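You operate a simulated robot arm through the tools that you are given. There is no shell and no other tool. Be economical: measure what you need, move in short steps, check, and stop when the job is done.

The job below is to be done with a simulated two-armed robot. You get a single attempt, and the scene is never put back.

Task
Wrap the teal box on the turntable, then lay it in the Lisombre bay of the mail crate.
Fine: wind about two to two and a half turns; shut the crate.

It is judged by the outcome, as a careful person would: the job done as asked, and still so three seconds after it is handed in. It fails if anything else is knocked over, pushed out of place, dropped, spilled or broken.

Robot
Two 7-joint arms with two-finger parallel grippers on one trunk, on a base that drives. Base frame: it is fixed to the floor where the robot stands at the start and does not move with it; the origin is under the middle of the robot, x ahead of it, y to its left, z up; the surface under the hand at the start is at about z = 900. Lengths are in mm, angles in rad, forces in N, time in s.
The left shoulder is at the start at [50, 187, 1160], the right one opposite. With the tool pointing down near the work surface each hand reaches from about 100 to 660 mm from the robot's upright axis, wherever it stands, measured 20 degrees to its own side. Places, roughly: Lisombre bay of the mail crate [3100, -1600, 700]; mail crate [3000, -1400, 700]; teal box (11x8x6 cm) [500, 0, 1000]; turntable plate [500, 0, 900]. Payload 3.43 kg a hand.
The tool frame of a hand sits at the grasp point between the pads (the TCP): z along the fingers, y along the line on which they close. The tips reach 30 mm beyond it. The gripper opens to 94 mm. The fingers are 28 mm wide and 10 mm thick; the gripper's body (50 by 96 mm) begins 55 mm behind the TCP.
Orientation is that of the tool frame in the base frame, as a unit quaternion [w, x, y, z]. With the fingers straight down and closing along the base's y, the tool's x points along the base's -x, its y along +y and its z along -z.

Tools
- The arms move only by the tool servo_tool. It takes "left_steps", "right_steps" or both (then of equal length, played together; a hand with none holds still); each is a list of rows, each a list of 3 entries, a list of its own where there are three numbers: the shift along the tool's x, y, z in m, then the turn, a rotation vector about the tool's x, y, z in rad, then the gripper command, from -1 (shut) to 1 (fully open), values between in proportion. In form: [[[dx, dy, dz], [wx, wy, wz], fingers], ...]. A call has 1 to 20 rows; each row is the pose to reach, as a shift and turn from the pose commanded when the call began, along the tool's axes at that moment. Rows are played at 5 a second. More than 50 mm and 0.15 rad between two rows, or a gripper value outside its range, and nothing of the call is played. A pose out of reach is approached as far as the arm can. The call stops where the force on the tool passes 70 N (or 10 N more than at its start, if that is more) or the arm is blocked; 0.2 s more then pass. Each finger travels about 153 mm/s and halts on what it meets, pressing with about 42 N; the grip force reading is that of the motor and also rises with nothing between the fingers. The clock runs only during rows and for 0.2 s after the last one: add rows that repeat a pose to give the fingers time. The reply holds the time, the measured pose of the TCP, the force on the tool along the base axes, the opening and the grip force, in the units named above and with some noise, with the torque about the TCP (base axes, N m) and any sound that the robot's microphone picked up.
- Cameras (640 x 400 px; columns grow to the right, rows downward): "scene" is now at [147.4, 5.5, 1337.1]; the picture's right is [0.08, -1.00, 0.00], its down [-0.43, -0.03, -0.90] and it looks along [0.90, 0.07, -0.43] (base axes); focal length 270 px, centre (320, 200). "left" rides on the left gripper at [76, -14, -103] in its tool frame; the picture's right is [0.18, 0.98, 0.00], its down [-0.75, 0.14, -0.64] and it looks along [-0.63, 0.12, 0.77] (tool axes); focal length 243 px, centre (320, 200). "right" rides on the right gripper at [76, 14, -102] in its tool frame; the picture's right is [-0.18, 0.98, 0.00], its down [-0.75, -0.14, -0.64] and it looks along [-0.63, -0.12, 0.77] (tool axes); focal length 243 px, centre (320, 200). There is no depth. A picture from a camera that has moved, and an enlarged one, comes with that camera's place and axes in the base frame and with its lens.
- camera(camera): a new picture of that camera. The clock stands still meanwhile.
- move_column(by): slides the trunk up (or, below 0, down) by that many mm; the arms and the scene camera ride with it, the base frame stays. It gives what a move gives, with no picture.
- roll_base(legs): drives the robot by 1 to 6 legs, each [ahead, left, turn to the left] in mm, mm and rad, along the robot's own axes; the way and the turn of a leg run together, so that a leg with both is an arc; at most 1500 mm and 3.142 rad a leg. The arms and the cameras ride along, it lands a little off, and it stops where it bumps. It gives what a move gives.
- turn_head(pan, tilt): turns the head with the scene camera to pan (to the left, within 1.396 rad either way) and tilt (down, from -0.506 to 1.204), counted from straight ahead of the robot. It gives what a move gives.
- inspect(camera, box): a new picture of the part [left, top, right, bottom] of that camera's present view, enlarged. The clock stands still meanwhile.
- finish_job(): hands the job in; it is judged then, once.

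Work in short steps. Places have to be worked out from the pictures, the camera data and where the tool is seen: move nearer, look again, correct. Check each grasp and each placing, and mend what went wrong. You have 120 turns and 108 pictures in all, those below and enlarged ones among them. Open the grippers and draw the arms clear of the work before you hand the job in, unless the task says otherwise; then end with one line.

The tools are called as a command line: name --argument value ..., lists and objects as JSON in quotes. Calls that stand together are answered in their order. servo_tool: Moves the arms, as the interface text tells. Its arguments: {"type":"object","properties":{"left_steps":{"type":"array"},"right_steps":{"type":"array"}},"required":[]} The other tools are called the same way: move_column (by) slides the trunk up or down; roll_base (legs) drives the base; turn_head (pan, tilt) turns the head that bears the scene camera; camera (camera) takes a picture; inspect (camera, box) takes an enlarged picture of a part of a camera's view; finish_job () hands the job in.

At the start:

```text
time_s: 0.0
left_eef_pos: [317.5, 126.5, 1210.3]
left_tool_rot: [0.001, 0.0, 1.0, 0.0]
left_wrist_force: [-0.5, 0.3, 0.5]
left_ft_torque: [-0.04, -0.01, -0.03]
left_grip_width: 93.9
left_finger_force: 0.0
right_eef_pos: [383.6, -124.4, 1144.6]
right_tool_rot: [0.0, 0.001, 1.0, 0.001]
right_wrist_force: [0.4, 0.0, 0.4]
right_ft_torque: [-0.03, 0.0, -0.03]
right_grip_width: 93.8
right_finger_force: 0.0
trunk travel left (down, up): [-375.0, 57.0]
robot x, y, heading: [-1.4, -2.6, -0.001]
head pan, tilt: [0.075, 0.443]
```

scene: 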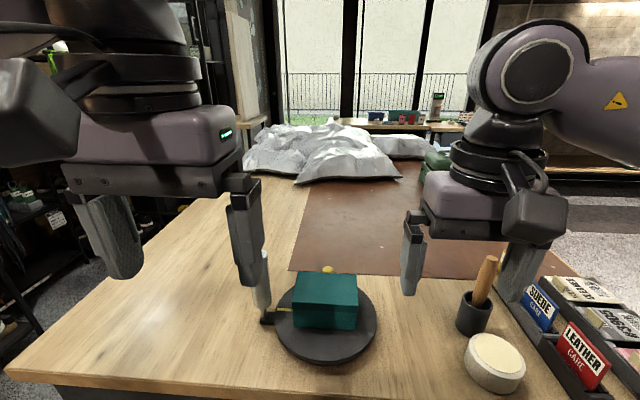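
right: 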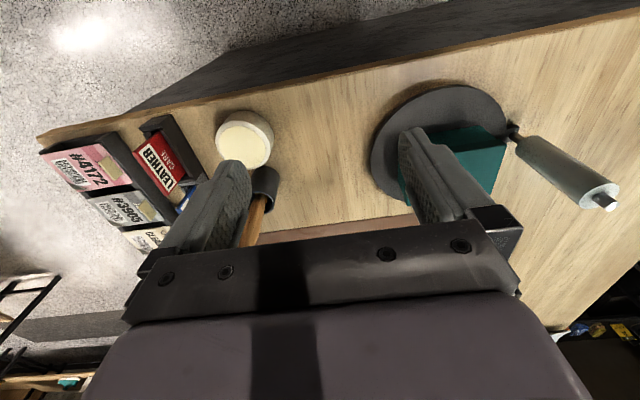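
left: 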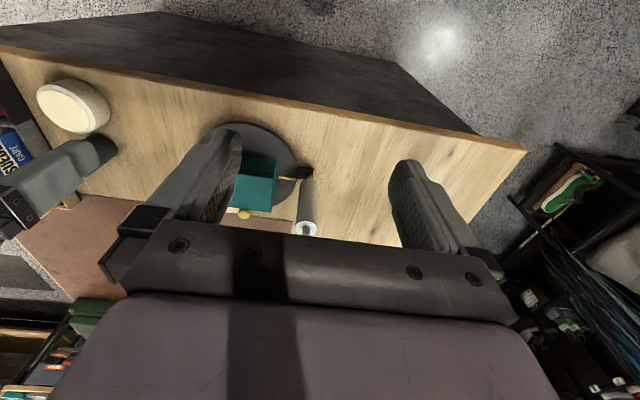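

The box sits on the turntable, with a roll beside it and a yellow knob behind. I'll look closer at both before touching anything.

inspect --camera "scene" --box '[220, 230, 400, 370]'

inspect --camera "right" --box '[350, 60, 640, 240]'

inspect --camera "left" --box '[190, 110, 350, 250]'

```text
2.86 times, centred on (310, 300) of scene
camera zoom: at [147.4, 5.5, 1337.1], right [0.08, -1.0, 0.0], down [-0.43, -0.03, -0.9], along [0.9, 0.07, -0.43], focal length 770 px, centre (349, -86)
```

zoom: 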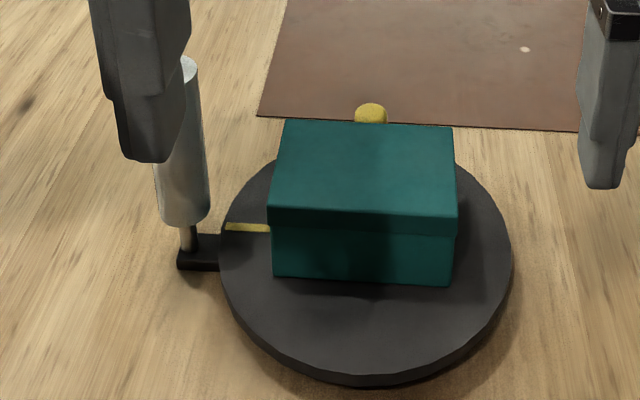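

```text
2.21 times, centred on (495, 150) of right
camera zoom: at [308.3, -110.5, 1247.4], right [0.19, 0.98, 0.0], down [0.75, -0.14, 0.64], along [0.63, -0.12, -0.77], focal length 535 px, centre (-66, 310)
```

zoom: 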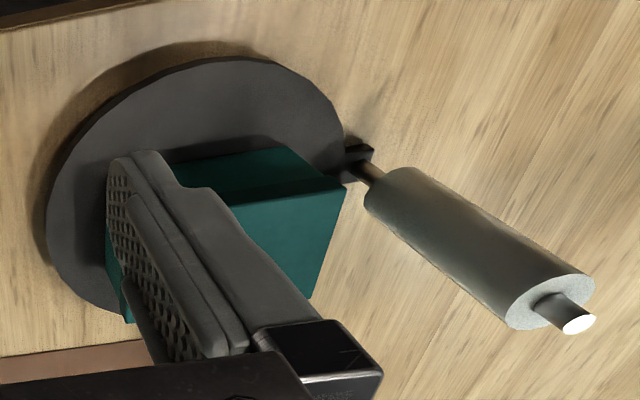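

```text
2.86 times, centred on (270, 180) of left
camera zoom: at [240.3, 112.2, 1313.6], right [-0.18, 0.98, 0.0], down [0.75, 0.14, 0.64], along [0.63, 0.12, -0.77], focal length 693 px, centre (463, 257)
```

zoom: 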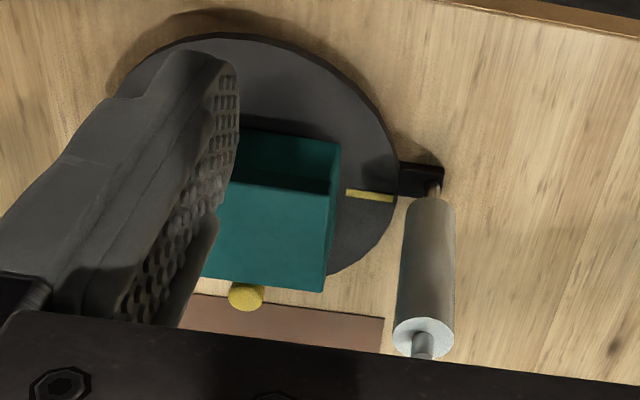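

I see no film strand yet. I'll move the left hand slightly right and forward so its camera sees the box, knob and roll between the fingers.

servo_tool --left_steps '[[[-0.04, -0.03, 0], [0, 0, 0], 1], [[-0.08, -0.05, 0.0], [0, 0, 0], 1]]' --right_steps '[[[0.03, -0.04, -0.02], [0, 0, 0], 1], [[0.05, -0.08, -0.04], [0, 0, 0], 1]]'

camera --camera "left"

camera --camera "right"

turn_head --pan -0.5 --tilt 0.3

camera --camera "scene"

```text
refused: row 1 steps farther than a row can; nothing moved
```

```text
101 pictures are left
camera left: at [240.3, 112.2, 1313.6], right [-0.18, 0.98, 0.0], down [0.75, 0.14, 0.64], along [0.63, 0.12, -0.77], focal length 243 px, centre (320, 200)
```

left: 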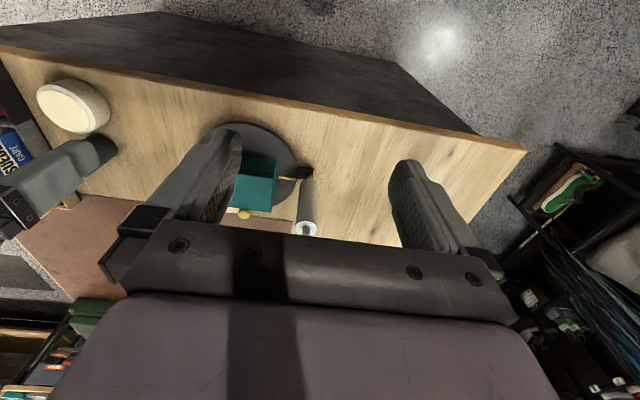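

```text
100 pictures are left
camera right: at [308.3, -110.5, 1247.4], right [0.19, 0.98, 0.0], down [0.75, -0.14, 0.64], along [0.63, -0.12, -0.77], focal length 243 px, centre (320, 200)
```

right: 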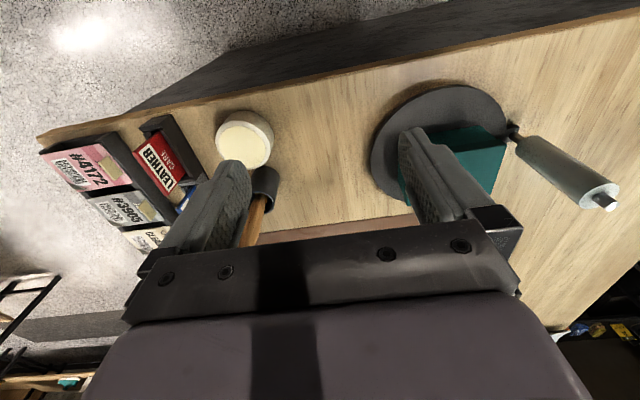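

```text
time_s: 1.0
left_eef_pos: [315.8, 126.7, 1210.9]
left_tool_rot: [0.001, 0.0, 1.0, 0.0]
left_wrist_force: [0.7, -0.5, 0.2]
left_ft_torque: [0.02, 0.03, 0.0]
left_grip_width: 93.8
left_finger_force: 0.1
right_eef_pos: [384.7, -124.7, 1144.8]
right_tool_rot: [-0.001, 0.001, 1.0, 0.0]
right_wrist_force: [0.0, -0.3, -0.3]
right_ft_torque: [-0.03, 0.01, -0.03]
right_grip_width: 94.2
right_finger_force: 0.0
trunk travel left (down, up): [-375.0, 57.0]
robot x, y, heading: [-3.3, 3.1, 0.001]
head pan, tilt: [-0.499, 0.3]
```

```text
99 pictures are left
camera scene: at [137.6, -46.0, 1350.4], right [-0.48, -0.88, 0.0], down [-0.26, 0.14, -0.96], along [0.84, -0.46, -0.3], focal length 270 px, centre (320, 200)
```

scene: 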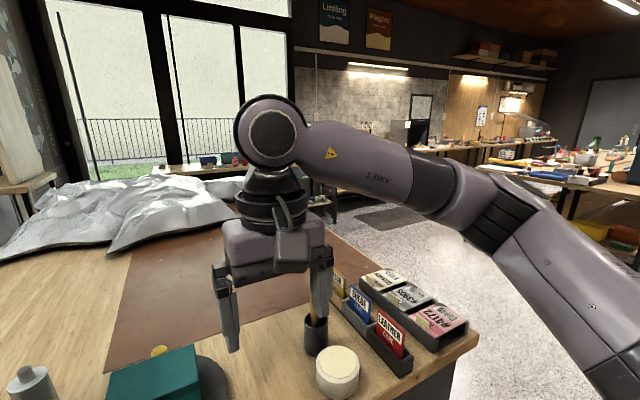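

The steps were too long, so I'll retry with shorter ones.

servo_tool --left_steps '[[[-0.03, -0.02, 0], [0, 0, 0], 1], [[-0.06, -0.04, 0.0], [0, 0, 0], 1], [[-0.09, -0.05, 0.0], [0, 0, 0], 1], [[-0.09, -0.05, 0.0], [0, 0, 0], 1]]' --right_steps '[[[0.02, -0.03, -0.02], [0, 0, 0], 1], [[0.04, -0.06, -0.04], [0, 0, 0], 1], [[0.05, -0.09, -0.05], [0, 0, 0], 1], [[0.05, -0.09, -0.05], [0, 0, 0], 1]]'

camera --camera "left"

```text
time_s: 2.0
left_eef_pos: [406.8, 76.8, 1213.6]
left_tool_rot: [0.001, 0.0, 1.0, -0.001]
left_wrist_force: [-0.1, 0.8, 0.1]
left_ft_torque: [-0.02, -0.01, 0.01]
left_grip_width: 93.7
left_finger_force: 0.0
right_eef_pos: [333.3, -215.0, 1196.9]
right_tool_rot: [0.0, 0.001, 1.0, 0.0]
right_wrist_force: [1.2, -0.1, -1.0]
right_ft_torque: [0.02, -0.01, 0.02]
right_grip_width: 94.1
right_finger_force: 0.1
trunk travel left (down, up): [-375.0, 57.0]
robot x, y, heading: [1.1, 0.0, -0.001]
head pan, tilt: [-0.499, 0.3]
```

```text
98 pictures are left
camera left: at [330.2, 62.5, 1314.8], right [-0.18, 0.98, 0.0], down [0.75, 0.14, 0.64], along [0.63, 0.12, -0.77], focal length 243 px, centre (320, 200)
```

left: 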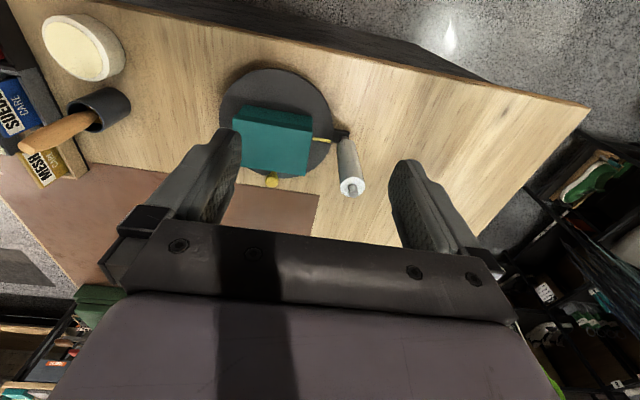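

inspect --camera "left" --box '[210, 60, 380, 210]'

```text
2.67 times, centred on (295, 135) of left
camera zoom: at [330.2, 62.5, 1314.8], right [-0.18, 0.98, 0.0], down [0.75, 0.14, 0.64], along [0.63, 0.12, -0.77], focal length 647 px, centre (387, 373)
```

zoom: 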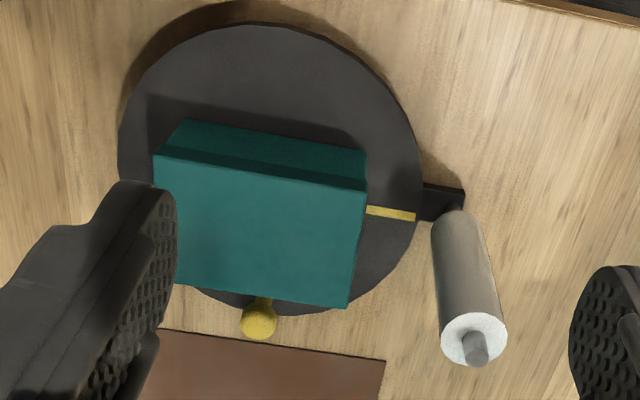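

The plate's centre is near (505, 22) with a radius of about 97. A crank ball (about 24 mm across) stands at about (580, 26, 975), and the roll is near (515, 145). I'll move the left hand away and bring the right hand, tilted 30° with fingers pointing down-left, above the ball.

servo_tool --left_steps '[[[0.01, 0.02, 0], [0, 0, 0], 1], [[0.02, 0.04, 0], [0, 0, 0], 1], [[0.03, 0.06, 0], [0, 0, 0], 1], [[0.04, 0.08, 0], [0, 0, 0], 1], [[0.05, 0.1, 0], [0, 0, 0], 1], [[0.06, 0.12, 0], [0, 0, 0], 1], [[0.07, 0.14, 0], [0, 0, 0], 1], [[0.077, 0.153, 0], [0, 0, 0], 1], [[0.077, 0.153, 0], [0, 0, 0], 1], [[0.077, 0.153, 0], [0, 0, 0], 1]]' --right_steps '[[[-0.027, 0.019, 0.007], [-0.06, 0, 0], 0.3], [[-0.055, 0.039, 0.015], [-0.12, 0, 0], 0.3], [[-0.082, 0.058, 0.022], [-0.18, 0, 0], 0.3], [[-0.11, 0.078, 0.03], [-0.24, 0, 0], 0.3], [[-0.137, 0.097, 0.037], [-0.3, 0, 0], 0.3], [[-0.165, 0.117, 0.045], [-0.36, 0, 0], 0.3], [[-0.192, 0.136, 0.052], [-0.42, 0, 0], 0.3], [[-0.22, 0.156, 0.06], [-0.48, 0, 0], 0.3], [[-0.247, 0.175, 0.067], [-0.5236, 0, 0], 0.3], [[-0.247, 0.175, 0.067], [-0.5236, 0, 0], 0.3]]'

turn_head --pan 0.0 --tilt 0.55

camera --camera "scene"

camera --camera "right"

camera --camera "left"

```text
time_s: 4.2
left_eef_pos: [329.6, 228.8, 1211.7]
left_tool_rot: [0.001, -0.001, 1.0, 0.0]
left_wrist_force: [-0.3, -0.1, -0.6]
left_ft_torque: [0.01, 0.0, -0.01]
left_grip_width: 94.0
left_finger_force: 0.1
right_eef_pos: [580.1, -41.4, 1129.1]
right_tool_rot: [0.0, 0.001, 0.966, 0.258]
right_wrist_force: [-0.8, -1.0, -0.1]
right_ft_torque: [0.02, -0.02, 0.01]
right_grip_width: 60.9
right_finger_force: 0.0
trunk travel left (down, up): [-375.0, 57.0]
robot x, y, heading: [-1.6, 2.6, -0.003]
head pan, tilt: [-0.499, 0.3]
```

```text
time_s: 5.1
left_eef_pos: [327.9, 229.2, 1212.7]
left_tool_rot: [0.0, 0.001, 1.0, 0.0]
left_wrist_force: [0.1, 0.1, -0.3]
left_ft_torque: [-0.03, 0.01, -0.01]
left_grip_width: 94.1
left_finger_force: 0.0
right_eef_pos: [579.9, -39.7, 1128.9]
right_tool_rot: [-0.001, 0.001, 0.966, 0.259]
right_wrist_force: [0.9, -0.6, 0.0]
right_ft_torque: [-0.02, 0.02, -0.01]
right_grip_width: 61.0
right_finger_force: 0.0
trunk travel left (down, up): [-375.0, 57.0]
robot x, y, heading: [-2.4, -0.8, 0.001]
head pan, tilt: [0.0, 0.55]
```

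```text
96 pictures are left
camera scene: at [145.4, -1.5, 1327.5], right [0.0, -1.0, 0.0], down [-0.52, 0.0, -0.85], along [0.85, 0.0, -0.52], focal length 270 px, centre (320, 200)
```

scene: 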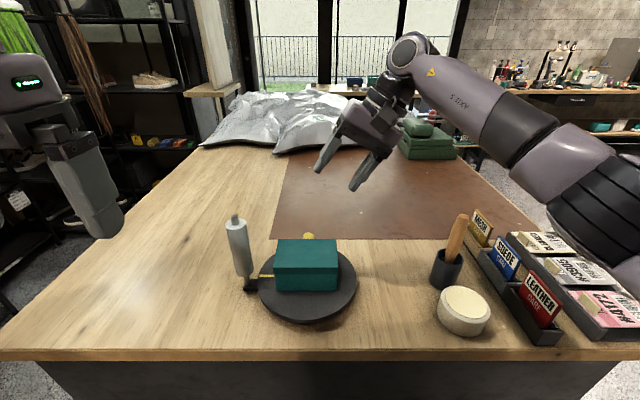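

```text
95 pictures are left
camera right: at [504.8, -78.9, 1223.7], right [0.19, 0.85, 0.49], down [0.75, -0.45, 0.48], along [0.63, 0.28, -0.72], focal length 243 px, centre (320, 200)
```

right: 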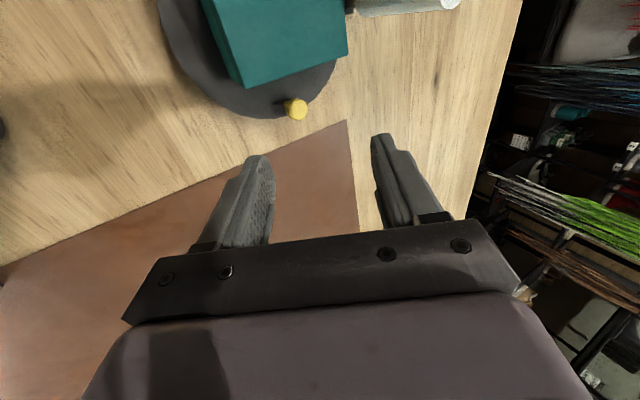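

```text
94 pictures are left
camera left: at [252.8, 214.6, 1313.9], right [-0.18, 0.98, 0.0], down [0.75, 0.14, 0.64], along [0.63, 0.12, -0.77], focal length 243 px, centre (320, 200)
```

left: 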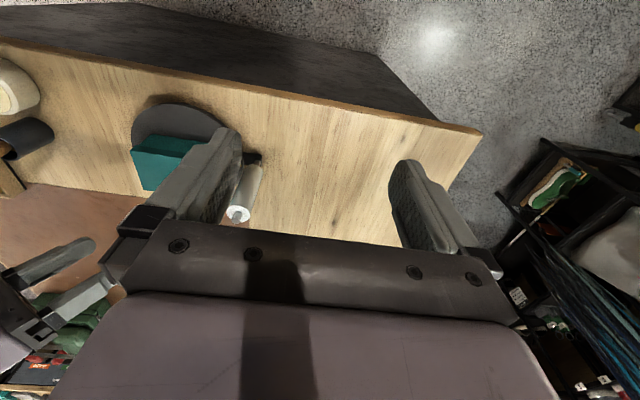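

I'll zoom in to pin down the knob.

inspect --camera "right" --box '[240, 60, 360, 140]'

inspect --camera "scene" --box '[210, 200, 370, 330]'

```text
5.00 times, centred on (300, 100) of right
camera zoom: at [504.8, -78.9, 1223.7], right [0.19, 0.85, 0.49], down [0.75, -0.45, 0.48], along [0.63, 0.28, -0.72], focal length 1213 px, centre (420, 700)
```

zoom: 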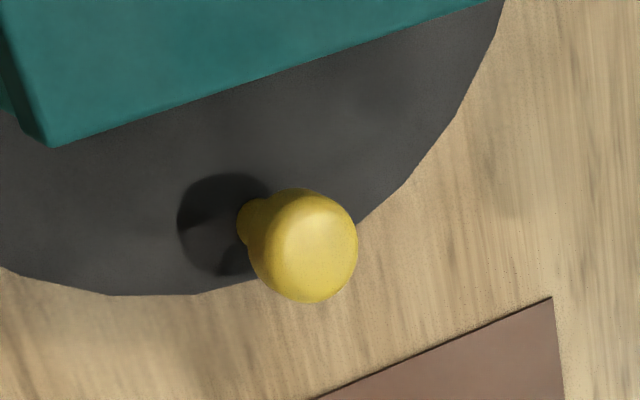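

```text
3.08 times, centred on (290, 265) of scene
camera zoom: at [145.4, -1.5, 1327.5], right [0.0, -1.0, 0.0], down [-0.52, 0.0, -0.85], along [0.85, 0.0, -0.52], focal length 830 px, centre (412, 0)
```

zoom: 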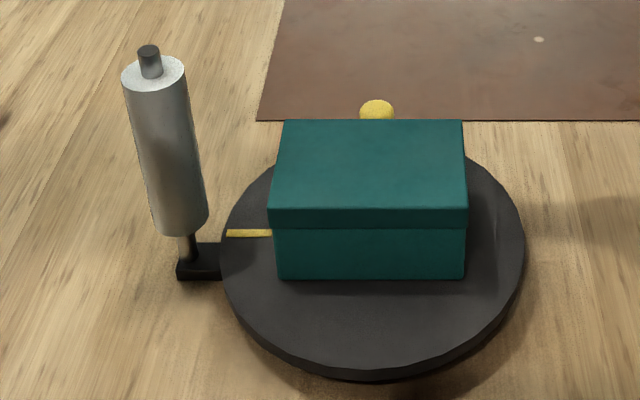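

The ball is at roughly (587, 22, 968). I'll descend to 50 mm short of the grasp and look again.

servo_tool --right_steps '[[[-0.002, -0.009, 0.033], [0, 0, 0], 0.3], [[-0.005, -0.018, 0.067], [0, 0, 0], 0.3], [[-0.007, -0.026, 0.1], [0, 0, 0], 0.3], [[-0.007, -0.026, 0.1], [0, 0, 0], 0.3]]'

camera --camera "right"

camera --camera "scene"

```text
time_s: 6.1
left_eef_pos: [329.5, 229.9, 1211.8]
left_tool_rot: [0.001, 0.0, 1.0, 0.0]
left_wrist_force: [0.0, 0.6, -0.2]
left_ft_torque: [0.01, 0.01, 0.05]
left_grip_width: 93.9
left_finger_force: 0.1
right_eef_pos: [587.7, -13.3, 1027.8]
right_tool_rot: [0.0, 0.002, 0.966, 0.26]
right_wrist_force: [-0.3, -0.1, 1.0]
right_ft_torque: [-0.01, 0.01, 0.02]
right_grip_width: 60.9
right_finger_force: 0.0
trunk travel left (down, up): [-375.0, 57.0]
robot x, y, heading: [0.2, 2.2, 0.002]
head pan, tilt: [0.0, 0.55]
```

```text
91 pictures are left
camera right: at [511.7, -52.3, 1123.0], right [0.19, 0.85, 0.49], down [0.75, -0.44, 0.49], along [0.63, 0.28, -0.72], focal length 243 px, centre (320, 200)
```

right: 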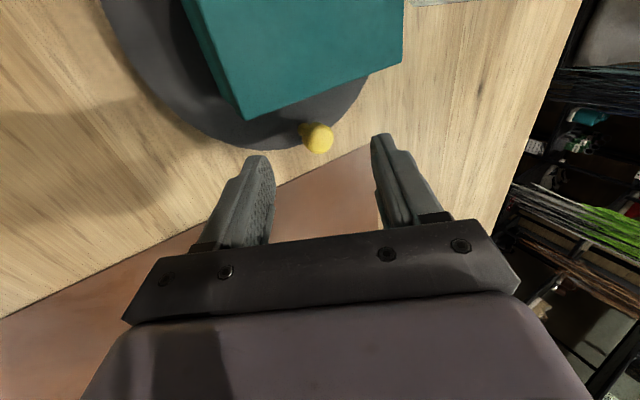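

```text
90 pictures are left
camera scene: at [145.3, -1.5, 1327.5], right [0.0, -1.0, 0.0], down [-0.52, 0.0, -0.85], along [0.85, 0.0, -0.52], focal length 270 px, centre (320, 200)
```

scene: 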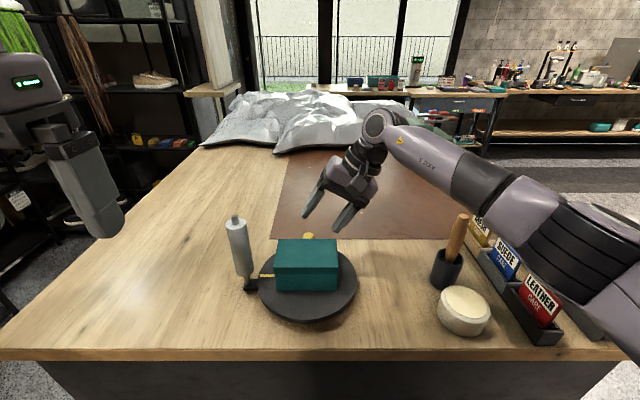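

My estimate of the ball is now about (590, 21, 966). I'll advance 55 mm along the tool, then close.

servo_tool --right_steps '[[[-0.001, -0.001, 0.028], [0, 0, 0], 0.3], [[-0.002, -0.001, 0.055], [0, 0, 0], 0.3], [[-0.002, -0.001, 0.055], [0, 0, 0], 0.3]]'

camera --camera "right"

inspect --camera "scene" --box '[210, 150, 390, 330]'

```text
time_s: 6.9
left_eef_pos: [329.0, 229.2, 1212.2]
left_tool_rot: [0.001, 0.0, 1.0, 0.0]
left_wrist_force: [-0.1, -0.1, 0.7]
left_ft_torque: [-0.02, 0.01, -0.03]
left_grip_width: 93.7
left_finger_force: 0.1
right_eef_pos: [588.1, 13.7, 977.4]
right_tool_rot: [0.0, 0.001, 0.966, 0.259]
right_wrist_force: [0.2, -0.9, 0.2]
right_ft_torque: [0.04, 0.0, 0.03]
right_grip_width: 61.1
right_finger_force: 0.1
trunk travel left (down, up): [-375.0, 57.0]
robot x, y, heading: [-0.7, 0.5, -0.002]
head pan, tilt: [0.0, 0.55]
```

```text
89 pictures are left
camera right: at [512.8, -24.3, 1073.2], right [0.19, 0.85, 0.49], down [0.75, -0.44, 0.48], along [0.63, 0.28, -0.72], focal length 243 px, centre (320, 200)
```

right: 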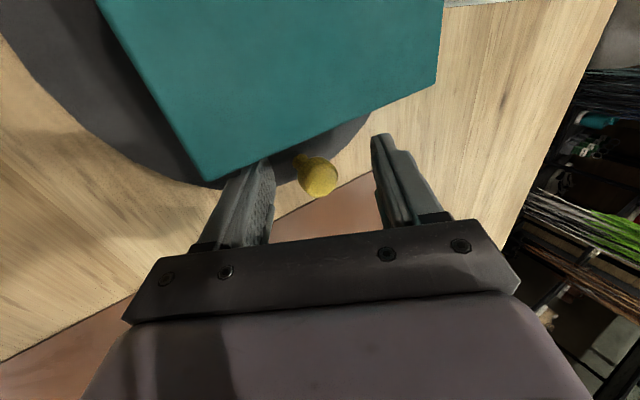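

```text
2.22 times, centred on (300, 240) of scene
camera zoom: at [145.3, -1.5, 1327.5], right [0.0, -1.0, 0.0], down [-0.52, 0.0, -0.85], along [0.85, 0.0, -0.52], focal length 599 px, centre (364, 111)
```

zoom: 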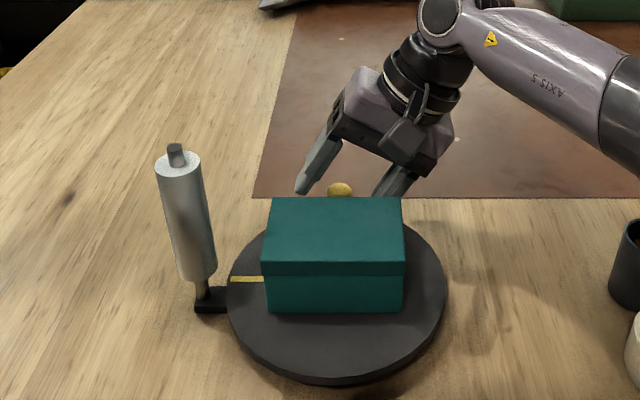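

The ball lies between the pads, slightly past the TCP. Closing now.

servo_tool --right_steps '[[[-0.003, 0, 0], [0, 0, 0], 0.0], [[-0.003, 0, 0], [0, 0, 0], -0.5], [[-0.003, 0, 0], [0, 0, 0], -0.7], [[-0.003, 0, 0], [0, 0, 0], -0.7]]'

camera --camera "right"

```text
time_s: 7.9
left_eef_pos: [331.1, 229.1, 1211.2]
left_tool_rot: [0.001, 0.0, 1.0, 0.0]
left_wrist_force: [0.2, -0.2, -0.2]
left_ft_torque: [0.01, -0.03, -0.02]
left_grip_width: 93.9
left_finger_force: 0.1
right_eef_pos: [591.4, 13.8, 978.5]
right_tool_rot: [-0.001, 0.001, 0.966, 0.258]
right_wrist_force: [0.2, -1.7, -5.2]
right_ft_torque: [-0.04, 0.02, 0.13]
right_grip_width: 24.7
right_finger_force: 45.3
trunk travel left (down, up): [-375.0, 57.0]
robot x, y, heading: [-1.2, -1.2, 0.001]
head pan, tilt: [0.0, 0.55]
```

```text
87 pictures are left
camera right: at [516.4, -24.8, 1073.2], right [0.19, 0.85, 0.49], down [0.75, -0.44, 0.48], along [0.63, 0.28, -0.72], focal length 243 px, centre (320, 200)
```

right: 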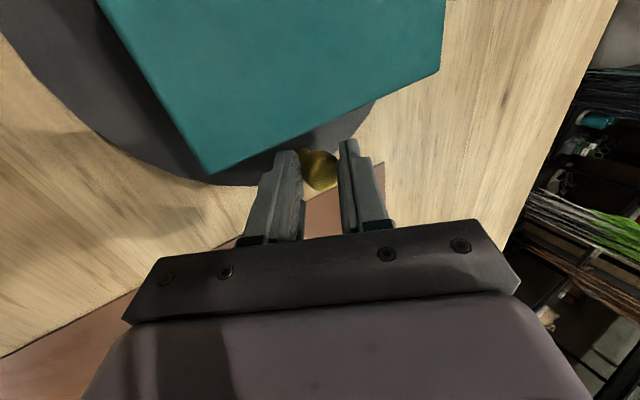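

The grip is firm at 24.7 mm and 45 N. I'll turn a small clockwise arc of about 40° at r≈74, then check the forces and what the film does.

servo_tool --right_steps '[[[0.0007, -0.0089, -0.0051], [0, 0, 0], -0.7], [[0.0029, -0.0177, -0.0102], [0, 0, 0], -0.7], [[0.0064, -0.0261, -0.015], [0, 0, 0], -0.7], [[0.0112, -0.0339, -0.0196], [0, 0, 0], -0.7], [[0.0173, -0.0412, -0.0238], [0, 0, 0], -0.7]]'

inspect --camera "scene" --box '[210, 150, 390, 330]'

camera --camera "right"

```text
time_s: 8.6
left_eef_pos: [333.6, 233.6, 1209.9]
left_tool_rot: [-0.002, -0.003, 1.0, -0.001]
left_wrist_force: [0.3, 0.4, 0.6]
left_ft_torque: [0.03, 0.04, 0.01]
left_grip_width: 94.1
left_finger_force: 0.1
right_eef_pos: [591.8, 9.8, 978.5]
right_tool_rot: [0.004, -0.007, 0.963, 0.27]
right_wrist_force: [22.4, 24.1, -20.0]
right_ft_torque: [0.63, -1.28, -0.59]
right_grip_width: 24.9
right_finger_force: 45.3
trunk travel left (down, up): [-375.0, 57.0]
robot x, y, heading: [2.2, -1.5, 0.002]
head pan, tilt: [0.0, 0.55]
stopped in row 3 (right hand): the force on the tool passed its limit at 77 N (the readings are from after the stop); the commanded pose is now the measured one
```

```text
2.22 times, centred on (300, 240) of scene
camera zoom: at [150.9, 1.9, 1326.7], right [0.01, -1.0, 0.0], down [-0.53, 0.0, -0.85], along [0.85, 0.0, -0.53], focal length 599 px, centre (364, 111)
```

zoom: 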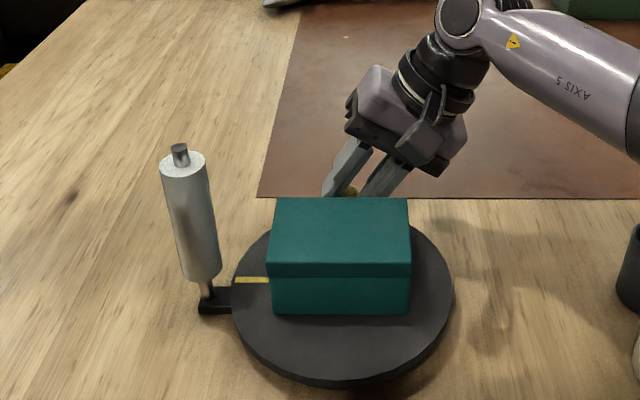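

```text
85 pictures are left
camera right: at [515.1, -31.5, 1071.0], right [0.17, 0.84, 0.51], down [0.75, -0.45, 0.48], along [0.64, 0.3, -0.71], focal length 243 px, centre (320, 200)
```

right: 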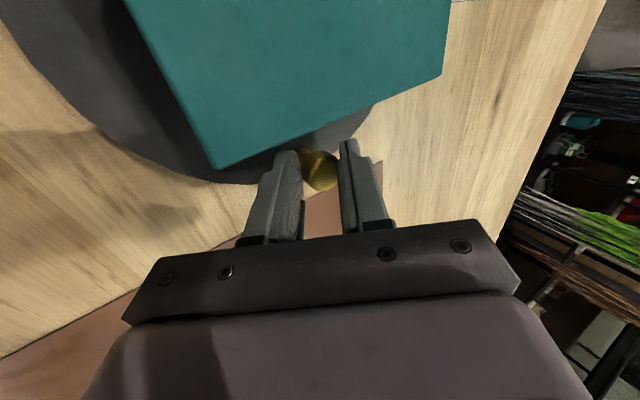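

It resisted clockwise at 77 N, so the turntable may have a ratchet. I'll try a small move counter-clockwise, with the knob going left.

servo_tool --right_steps '[[[0.0, 0.0045, 0.0025], [0, 0, 0], -0.7], [[0.0007, 0.0089, 0.0051], [0, 0, 0], -0.7], [[0.0016, 0.0133, 0.0077], [0, 0, 0], -0.7], [[0.0029, 0.0177, 0.0102], [0, 0, 0], -0.7]]'

inspect --camera "scene" --box '[210, 150, 390, 330]'

```text
time_s: 9.6
left_eef_pos: [333.4, 230.8, 1211.2]
left_tool_rot: [0.0, -0.002, 1.0, 0.0]
left_wrist_force: [-0.1, -0.4, 0.8]
left_ft_torque: [0.01, -0.01, 0.01]
left_grip_width: 93.9
left_finger_force: 0.0
right_eef_pos: [589.3, 22.2, 978.7]
right_tool_rot: [0.005, -0.003, 0.964, 0.266]
right_wrist_force: [24.4, -9.0, -17.1]
right_ft_torque: [-0.63, 0.06, 0.59]
right_grip_width: 24.6
right_finger_force: 45.0
trunk travel left (down, up): [-375.0, 57.0]
robot x, y, heading: [-0.7, 0.9, 0.008]
head pan, tilt: [0.0, 0.55]
```

```text
2.22 times, centred on (300, 240) of scene
camera zoom: at [150.4, -0.8, 1326.8], right [0.0, -1.0, 0.0], down [-0.53, 0.0, -0.85], along [0.85, 0.0, -0.53], focal length 599 px, centre (364, 111)
```

zoom: 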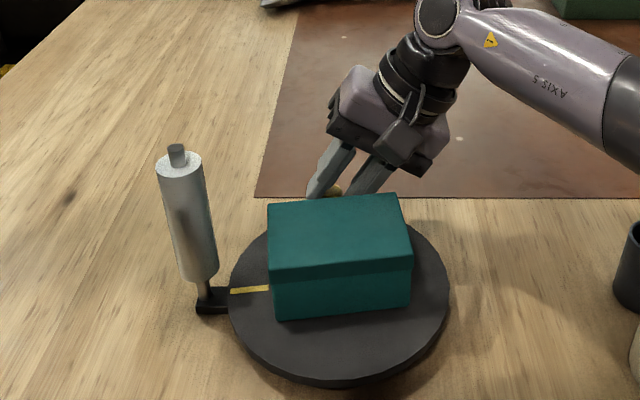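

It turns freely counter-clockwise. I'll regrip to release the stored stress, then continue that way.

servo_tool --right_steps '[[[0, 0, 0], [0, 0, 0], -0.2], [[0, 0, 0], [0.015, 0, 0], -0.2], [[0, 0, 0], [0.015, 0, 0], -0.2], [[0, 0, 0], [0.015, 0, 0], -0.7], [[0, 0, 0], [0.015, 0, 0], -0.7]]'

inspect --camera "right" --box '[220, 100, 420, 240]'

```text
time_s: 10.8
left_eef_pos: [328.4, 231.6, 1212.3]
left_tool_rot: [0.002, -0.002, 1.0, 0.001]
left_wrist_force: [-1.2, 0.6, 0.0]
left_ft_torque: [0.0, 0.03, 0.01]
left_grip_width: 94.1
left_finger_force: 0.1
right_eef_pos: [585.0, 28.0, 985.3]
right_tool_rot: [0.005, -0.007, 0.965, 0.264]
right_wrist_force: [-1.0, 0.6, 9.7]
right_ft_torque: [0.28, -0.01, -0.07]
right_grip_width: 15.9
right_finger_force: 45.4
trunk travel left (down, up): [-375.0, 57.0]
robot x, y, heading: [-2.4, -0.4, 0.004]
head pan, tilt: [0.0, 0.55]
```

```text
2.86 times, centred on (320, 170) of right
camera zoom: at [507.4, -13.3, 1078.6], right [0.17, 0.85, 0.5], down [0.75, -0.44, 0.49], along [0.64, 0.29, -0.71], focal length 693 px, centre (320, 286)
```

zoom: 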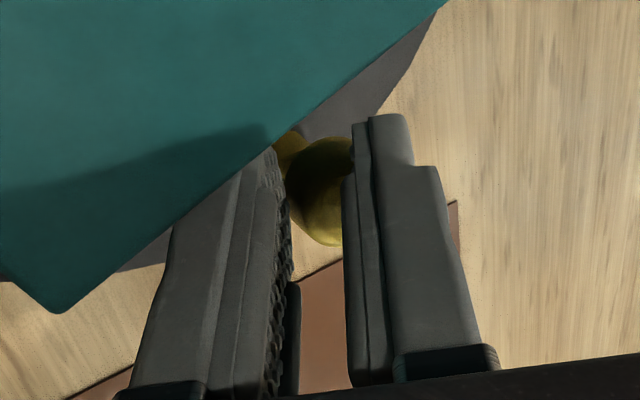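

The grip slid toward the ball's top; the ball is now about 28 mm past the TCP. I'll open, advance 15 mm and regrip.

servo_tool --right_steps '[[[0, 0, 0], [0, 0, 0], 0.0], [[-0.002, 0, 0.0], [0, 0, 0], 0.0], [[-0.004, 0, 0.008], [0, 0, 0], 0.0], [[-0.004, 0, 0.016], [0, 0, 0], 0.0], [[-0.004, 0, 0.016], [0, 0, 0], -0.4], [[-0.004, 0, 0.016], [0, 0, 0], -0.7], [[-0.004, 0, 0.016], [0, 0, 0], -0.7]]'

inspect --camera "right" --box '[220, 100, 420, 240]'

```text
time_s: 12.4
left_eef_pos: [329.6, 232.4, 1213.1]
left_tool_rot: [0.001, -0.002, 1.0, 0.0]
left_wrist_force: [-0.1, 0.7, 0.5]
left_ft_torque: [0.04, 0.0, -0.02]
left_grip_width: 94.0
left_finger_force: 0.1
right_eef_pos: [587.8, 33.9, 968.5]
right_tool_rot: [0.003, -0.006, 0.965, 0.261]
right_wrist_force: [-2.0, -0.4, 0.6]
right_ft_torque: [-0.65, 0.33, 0.01]
right_grip_width: 27.8
right_finger_force: 44.5
trunk travel left (down, up): [-375.0, 57.0]
robot x, y, heading: [-0.5, -1.2, 0.002]
head pan, tilt: [0.0, 0.55]
```

```text
2.86 times, centred on (320, 170) of right
camera zoom: at [511.2, -6.7, 1062.2], right [0.17, 0.85, 0.5], down [0.75, -0.44, 0.49], along [0.64, 0.29, -0.72], focal length 693 px, centre (320, 286)
```

zoom: 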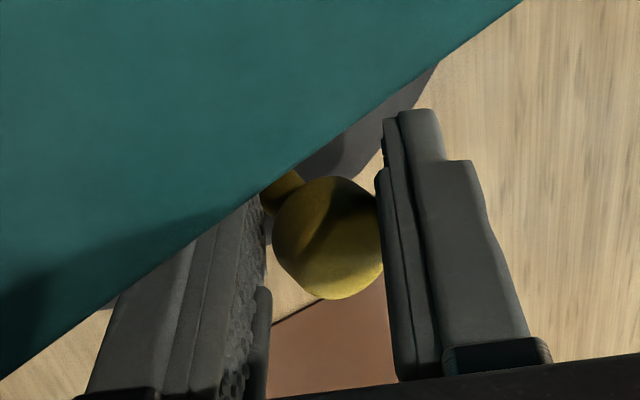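

The grip is back around the ball's full width. I'll crank counter-clockwise to about 60°.

servo_tool --right_steps '[[[0.0022, 0.0074, 0.0043], [0, 0, 0], -0.7], [[0.0054, 0.0145, 0.0084], [0, 0, 0], -0.7], [[0.0096, 0.0211, 0.0122], [0, 0, 0], -0.7], [[0.0147, 0.0274, 0.0158], [0, 0, 0], -0.7], [[0.0207, 0.0329, 0.019], [0, 0, 0], -0.7], [[0.0273, 0.0379, 0.0219], [0, 0, 0], -0.7], [[0.0347, 0.0421, 0.0243], [0, 0, 0], -0.7]]'

inspect --camera "scene" --box '[210, 150, 390, 330]'

camera --camera "right"

```text
time_s: 14.0
left_eef_pos: [328.2, 231.7, 1212.6]
left_tool_rot: [0.001, -0.002, 1.0, 0.0]
left_wrist_force: [-0.1, -0.7, 0.1]
left_ft_torque: [0.02, -0.01, 0.03]
left_grip_width: 93.9
left_finger_force: 0.0
right_eef_pos: [553.2, 84.5, 969.4]
right_tool_rot: [0.005, -0.007, 0.964, 0.264]
right_wrist_force: [9.6, -0.4, 15.1]
right_ft_torque: [-0.69, -0.75, 0.6]
right_grip_width: 26.1
right_finger_force: 44.7
trunk travel left (down, up): [-375.0, 57.0]
robot x, y, heading: [3.0, 3.5, 0.006]
head pan, tilt: [0.0, 0.55]
```

```text
2.22 times, centred on (300, 240) of scene
camera zoom: at [145.5, 0.0, 1327.7], right [0.0, -1.0, 0.0], down [-0.52, 0.0, -0.85], along [0.85, 0.0, -0.52], focal length 599 px, centre (364, 111)
```

zoom: 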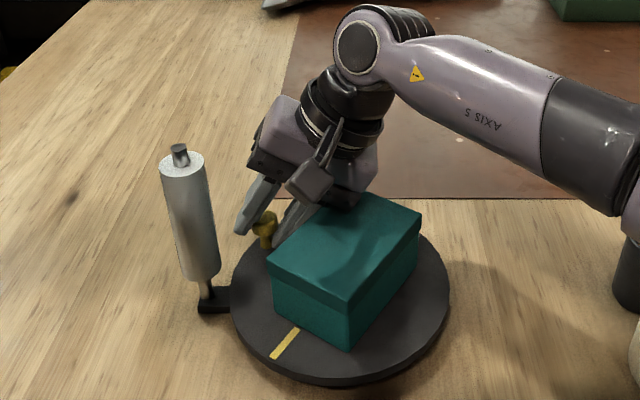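

```text
80 pictures are left
camera right: at [476.7, 43.4, 1064.3], right [0.17, 0.85, 0.5], down [0.75, -0.44, 0.49], along [0.64, 0.3, -0.71], focal length 243 px, centre (320, 200)
```

right: 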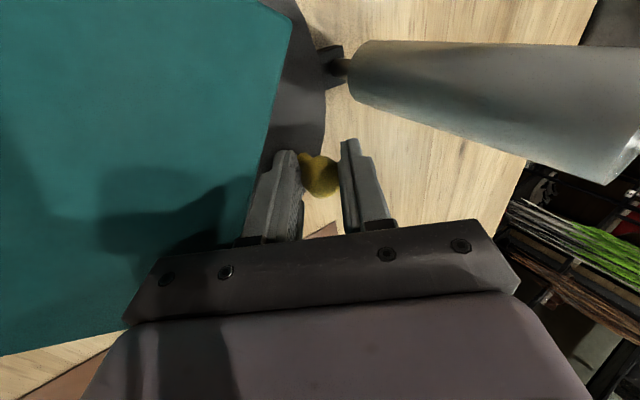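

It turned 60° cleanly. Fitting the path gives a crank circle centred at about (516, 19.5) in TCP terms, with r=75. I'll continue to 180° while lifting the hand slightly.

servo_tool --right_steps '[[[0.0093, 0.0048, 0.0015], [0, 0, 0], -0.7], [[0.0193, 0.0085, 0.0013], [0, 0, 0], -0.7], [[0.0296, 0.0103, 0.0021], [0, 0, 0], -0.7], [[0.04, 0.0107, 0.0023], [0, 0, 0], -0.7], [[0.0504, 0.01, 0.0016], [0, 0, 0], -0.7], [[0.0606, 0.008, 0.0003], [0, 0, 0], -0.7], [[0.0704, 0.0048, -0.0017], [0, 0, 0], -0.7], [[0.0794, 0.0004, -0.0045], [0, 0, 0], -0.7], [[0.0878, -0.005, -0.0078], [0, 0, 0], -0.7], [[0.0952, -0.0114, -0.0117], [0, 0, 0], -0.7], [[0.1014, -0.0186, -0.016], [0, 0, 0], -0.7], [[0.1064, -0.0264, -0.0207], [0, 0, 0], -0.7], [[0.1101, -0.0348, -0.0258], [0, 0, 0], -0.7], [[0.1124, -0.0436, -0.031], [0, 0, 0], -0.7], [[0.1132, -0.0527, -0.0364], [0, 0, 0], -0.7]]'

inspect --camera "scene" --box '[210, 150, 390, 330]'

camera --camera "right"

```text
time_s: 15.0
left_eef_pos: [333.0, 234.9, 1209.5]
left_tool_rot: [0.0, -0.003, 1.0, -0.001]
left_wrist_force: [0.1, 0.1, -1.7]
left_ft_torque: [0.0, -0.03, 0.01]
left_grip_width: 94.1
left_finger_force: 0.0
right_eef_pos: [535.4, 92.7, 970.8]
right_tool_rot: [0.021, 0.005, 0.964, 0.264]
right_wrist_force: [20.9, 14.4, -13.9]
right_ft_torque: [-0.62, -0.98, -0.41]
right_grip_width: 25.4
right_finger_force: 44.9
trunk travel left (down, up): [-375.0, 57.0]
robot x, y, heading: [2.4, 1.8, 0.002]
head pan, tilt: [0.0, 0.55]
stopped in row 4 (right hand): the force on the tool passed its limit at 77 N (the readings are from after the stop); the commanded pose is now the measured one
```

```text
2.22 times, centred on (300, 240) of scene
camera zoom: at [150.4, 3.5, 1326.4], right [0.01, -1.0, 0.0], down [-0.53, 0.0, -0.85], along [0.85, 0.0, -0.53], focal length 599 px, centre (364, 111)
```

zoom: 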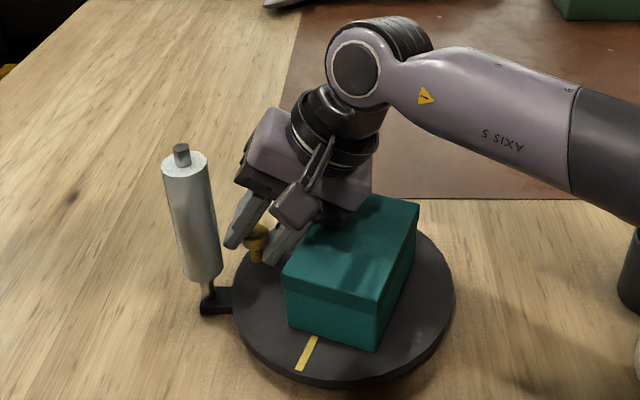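

```text
78 pictures are left
camera right: at [454.8, 53.4, 1063.0], right [0.18, 0.84, 0.51], down [0.72, -0.46, 0.51], along [0.66, 0.28, -0.69], focal length 243 px, centre (320, 200)
```

right: 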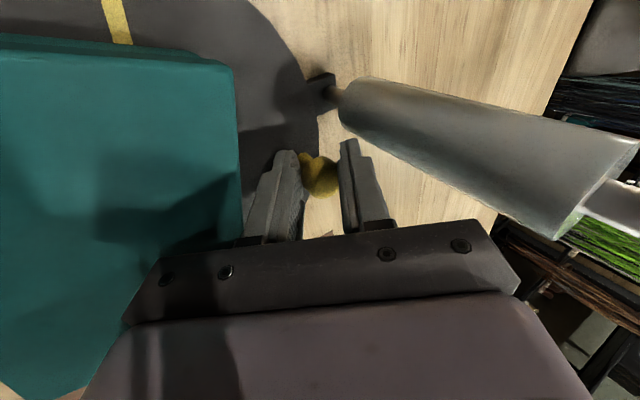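

The stop was probably the gripper body touching the box top near (y≈23, z≈994). I'll open, back off 10 mm along the tool, reduce the tilt to 25° and remove the yaw.

servo_tool --right_steps '[[[0, 0, 0], [0, 0, 0], 0.0], [[0, 0, 0], [0, 0, 0], 0.0], [[0, 0, -0.01], [0.05, 0.02, 0], 0.0], [[0, 0, -0.01], [0.098, 0.043, 0], 0.0], [[0, 0, -0.01], [0.098, 0.043, 0], 0.0]]'

camera --camera "right"

inspect --camera "scene" --box '[210, 150, 390, 330]'

```text
time_s: 16.2
left_eef_pos: [328.8, 231.4, 1213.0]
left_tool_rot: [0.002, -0.002, 1.0, 0.001]
left_wrist_force: [1.7, -0.1, 0.2]
left_ft_torque: [0.01, -0.03, 0.02]
left_grip_width: 93.9
left_finger_force: 0.1
right_eef_pos: [528.9, 83.9, 986.9]
right_tool_rot: [-0.001, -0.002, 0.975, 0.222]
right_wrist_force: [3.0, -14.5, 14.2]
right_ft_torque: [0.42, 0.17, 0.12]
right_grip_width: 42.7
right_finger_force: 0.0
trunk travel left (down, up): [-375.0, 57.0]
robot x, y, heading: [-0.3, 2.8, 0.001]
head pan, tilt: [0.0, 0.55]
```

```text
77 pictures are left
camera right: at [453.7, 51.8, 1085.2], right [0.18, 0.89, 0.42], down [0.76, -0.4, 0.52], along [0.63, 0.23, -0.74], focal length 243 px, centre (320, 200)
```

right: 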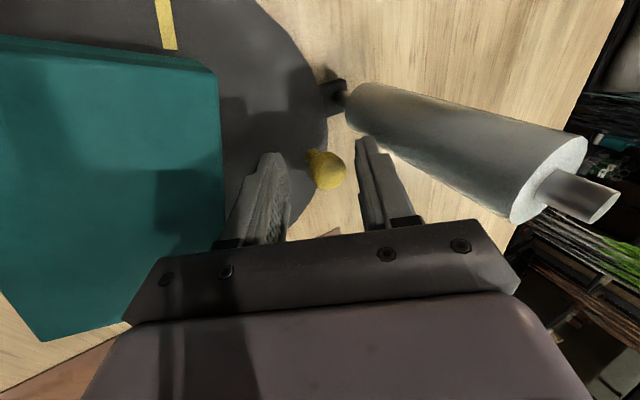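

```text
2.22 times, centred on (300, 240) of scene
camera zoom: at [145.8, -1.7, 1327.9], right [0.0, -1.0, 0.0], down [-0.52, 0.0, -0.85], along [0.85, 0.0, -0.52], focal length 599 px, centre (364, 111)
```

zoom: 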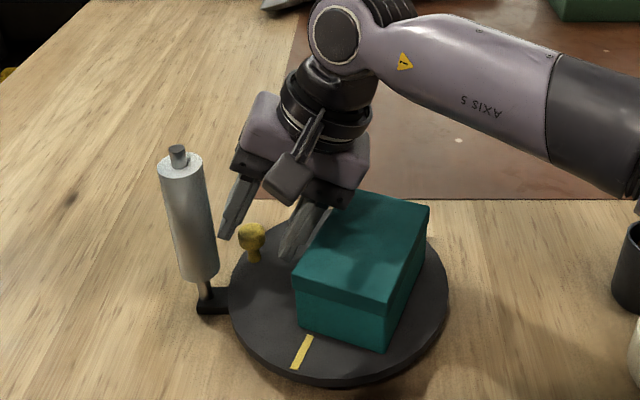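

The outer finger was hitting the roll, and the box has slid about 20–25 mm away from the knob on the plate. I'll retract and rotate the hand 90° about the tool axis so the fingers close along x and stay clear of the roll.

servo_tool --right_steps '[[[0, -0.004, -0.03], [0, 0, 0], 0.0], [[0, -0.004, -0.07], [0, 0, 0], 0.0], [[0, -0.004, -0.11], [0, 0, 0], 0.0], [[0, -0.004, -0.12], [0, 0, -0.143], 0.0], [[0, -0.004, -0.12], [0, 0, -0.286], 0.0], [[0, -0.004, -0.12], [0, 0, -0.429], 0.0], [[0, -0.004, -0.12], [0, 0, -0.571], 0.0], [[0, -0.004, -0.12], [0, 0, -0.714], 0.0], [[0, -0.004, -0.12], [0, 0, -0.857], 0.0], [[0, -0.004, -0.12], [0, 0, -1.0], 0.0], [[0, -0.004, -0.12], [0, 0, -1.143], 0.0], [[0, -0.004, -0.12], [0, 0, -1.286], 0.0], [[0, -0.004, -0.12], [0, 0, -1.428], 0.0], [[0, -0.004, -0.12], [0, 0, -1.571], 0.0], [[0, -0.004, -0.12], [0, 0, -1.571], 0.0]]'

camera --camera "scene"

camera --camera "right"

```text
time_s: 19.4
left_eef_pos: [329.5, 232.7, 1211.9]
left_tool_rot: [0.001, -0.001, 1.0, -0.001]
left_wrist_force: [-0.3, 0.1, 1.1]
left_ft_torque: [-0.05, -0.03, 0.01]
left_grip_width: 93.8
left_finger_force: 0.1
right_eef_pos: [479.4, 62.7, 1082.9]
right_tool_rot: [0.187, -0.505, 0.822, 0.184]
right_wrist_force: [0.2, 1.2, 0.4]
right_ft_torque: [-0.03, -0.03, -0.02]
right_grip_width: 47.2
right_finger_force: 0.0
right hand out of reach, approached as far as the arm can: row 10, 11, 12, 13, 14, 15
trunk travel left (down, up): [-375.0, 57.0]
robot x, y, heading: [3.6, 0.2, 0.003]
head pan, tilt: [0.0, 0.55]
```

```text
75 pictures are left
camera scene: at [146.3, 0.9, 1327.5], right [0.0, -1.0, 0.0], down [-0.52, 0.0, -0.85], along [0.85, 0.0, -0.52], focal length 270 px, centre (320, 200)
```

scene: 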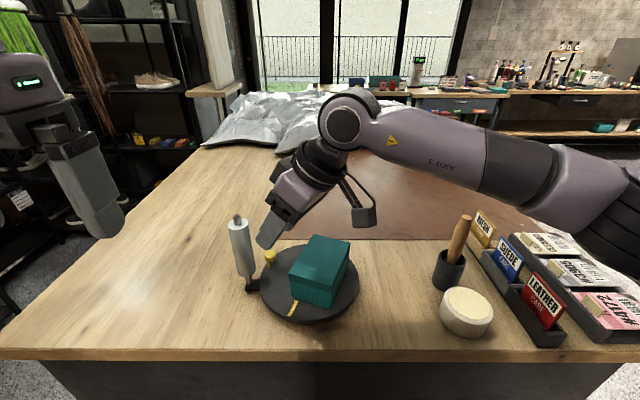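

```text
74 pictures are left
camera right: at [422.3, -39.8, 1133.6], right [-0.81, 0.56, 0.2], down [0.37, 0.2, 0.91], along [0.46, 0.81, -0.36], focal length 243 px, centre (320, 200)
```

right: 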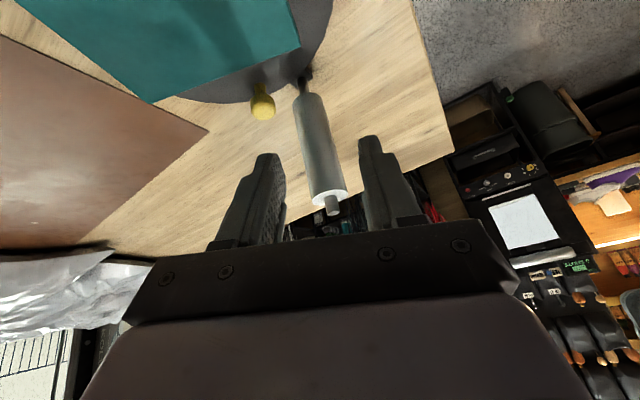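

Rotating that way is out of reach, so I'll try the opposite 90° and lift slightly.

servo_tool --right_steps '[[[-0.003, -0.01, -0.0075], [0.008, 0.007, 0.142], 0.0], [[-0.006, -0.02, -0.015], [0.015, 0.015, 0.283], 0.0], [[-0.009, -0.03, -0.0225], [0.023, 0.022, 0.425], 0.0], [[-0.0113, -0.04, -0.03], [0.031, 0.029, 0.566], 0.0], [[-0.0113, -0.04, -0.03], [0.038, 0.037, 0.708], 0.0], [[-0.0113, -0.04, -0.03], [0.046, 0.044, 0.849], 0.0], [[-0.0113, -0.04, -0.03], [0.054, 0.052, 0.991], 0.0], [[-0.0113, -0.04, -0.03], [0.061, 0.059, 1.133], 0.0], [[-0.0113, -0.04, -0.03], [0.069, 0.066, 1.274], 0.0], [[-0.0113, -0.04, -0.03], [0.077, 0.074, 1.416], 0.0], [[-0.0113, -0.04, -0.03], [0.084, 0.081, 1.557], 0.0], [[-0.0113, -0.04, -0.03], [0.092, 0.088, 1.699], 0.0], [[-0.0113, -0.04, -0.03], [0.1, 0.096, 1.84], 0.0], [[-0.0113, -0.04, -0.03], [0.108, 0.103, 1.982], 0.0], [[-0.0113, -0.04, -0.03], [0.115, 0.11, 2.124], 0.0], [[-0.0113, -0.04, -0.03], [0.123, 0.118, 2.265], 0.0], [[-0.0113, -0.04, -0.03], [0.131, 0.125, 2.407], 0.0], [[-0.0113, -0.04, -0.03], [0.138, 0.133, 2.548], 0.0], [[-0.0113, -0.04, -0.03], [0.146, 0.14, 2.69], 0.0], [[-0.0113, -0.04, -0.03], [0.146, 0.14, 2.69], 0.0]]'

camera --camera "scene"

camera --camera "right"

```text
time_s: 23.6
left_eef_pos: [329.5, 231.5, 1211.3]
left_tool_rot: [0.001, -0.001, 1.0, 0.0]
left_wrist_force: [0.1, -0.4, -0.1]
left_ft_torque: [0.04, 0.0, 0.02]
left_grip_width: 94.0
left_finger_force: 0.1
right_eef_pos: [518.4, 39.4, 1108.3]
right_tool_rot: [-0.153, 0.691, 0.69, 0.152]
right_wrist_force: [0.3, -0.4, -0.2]
right_ft_torque: [0.01, 0.03, -0.03]
right_grip_width: 47.2
right_finger_force: 0.0
trunk travel left (down, up): [-375.0, 57.0]
robot x, y, heading: [-0.6, -2.0, 0.003]
head pan, tilt: [0.0, 0.55]
```

```text
73 pictures are left
camera scene: at [146.9, 0.5, 1327.5], right [0.0, -1.0, 0.0], down [-0.52, 0.0, -0.85], along [0.85, 0.0, -0.52], focal length 270 px, centre (320, 200)
```

scene: 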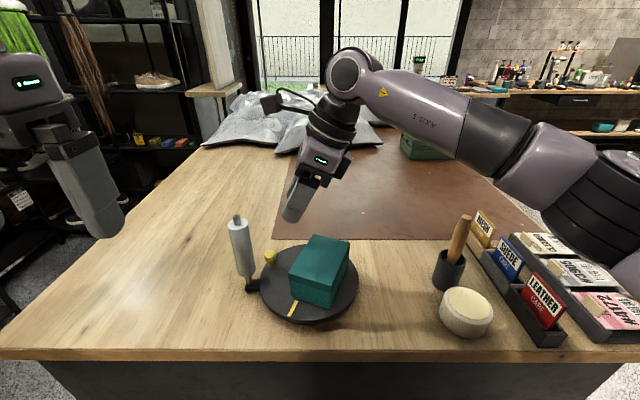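

```text
72 pictures are left
camera right: at [533.2, 64.8, 1232.1], right [0.98, -0.17, -0.08], down [-0.14, -0.95, 0.26], along [-0.12, -0.25, -0.96], focal length 243 px, centre (320, 200)
```

right: 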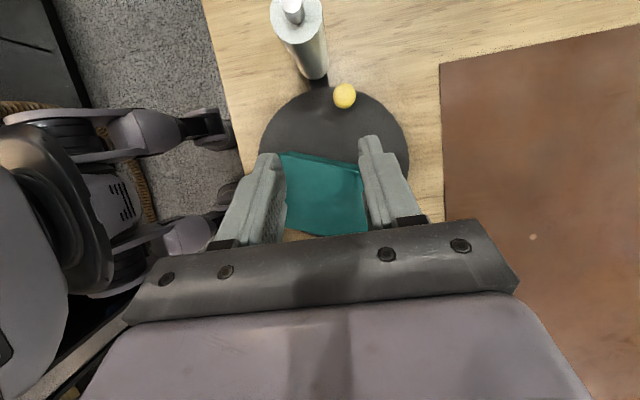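

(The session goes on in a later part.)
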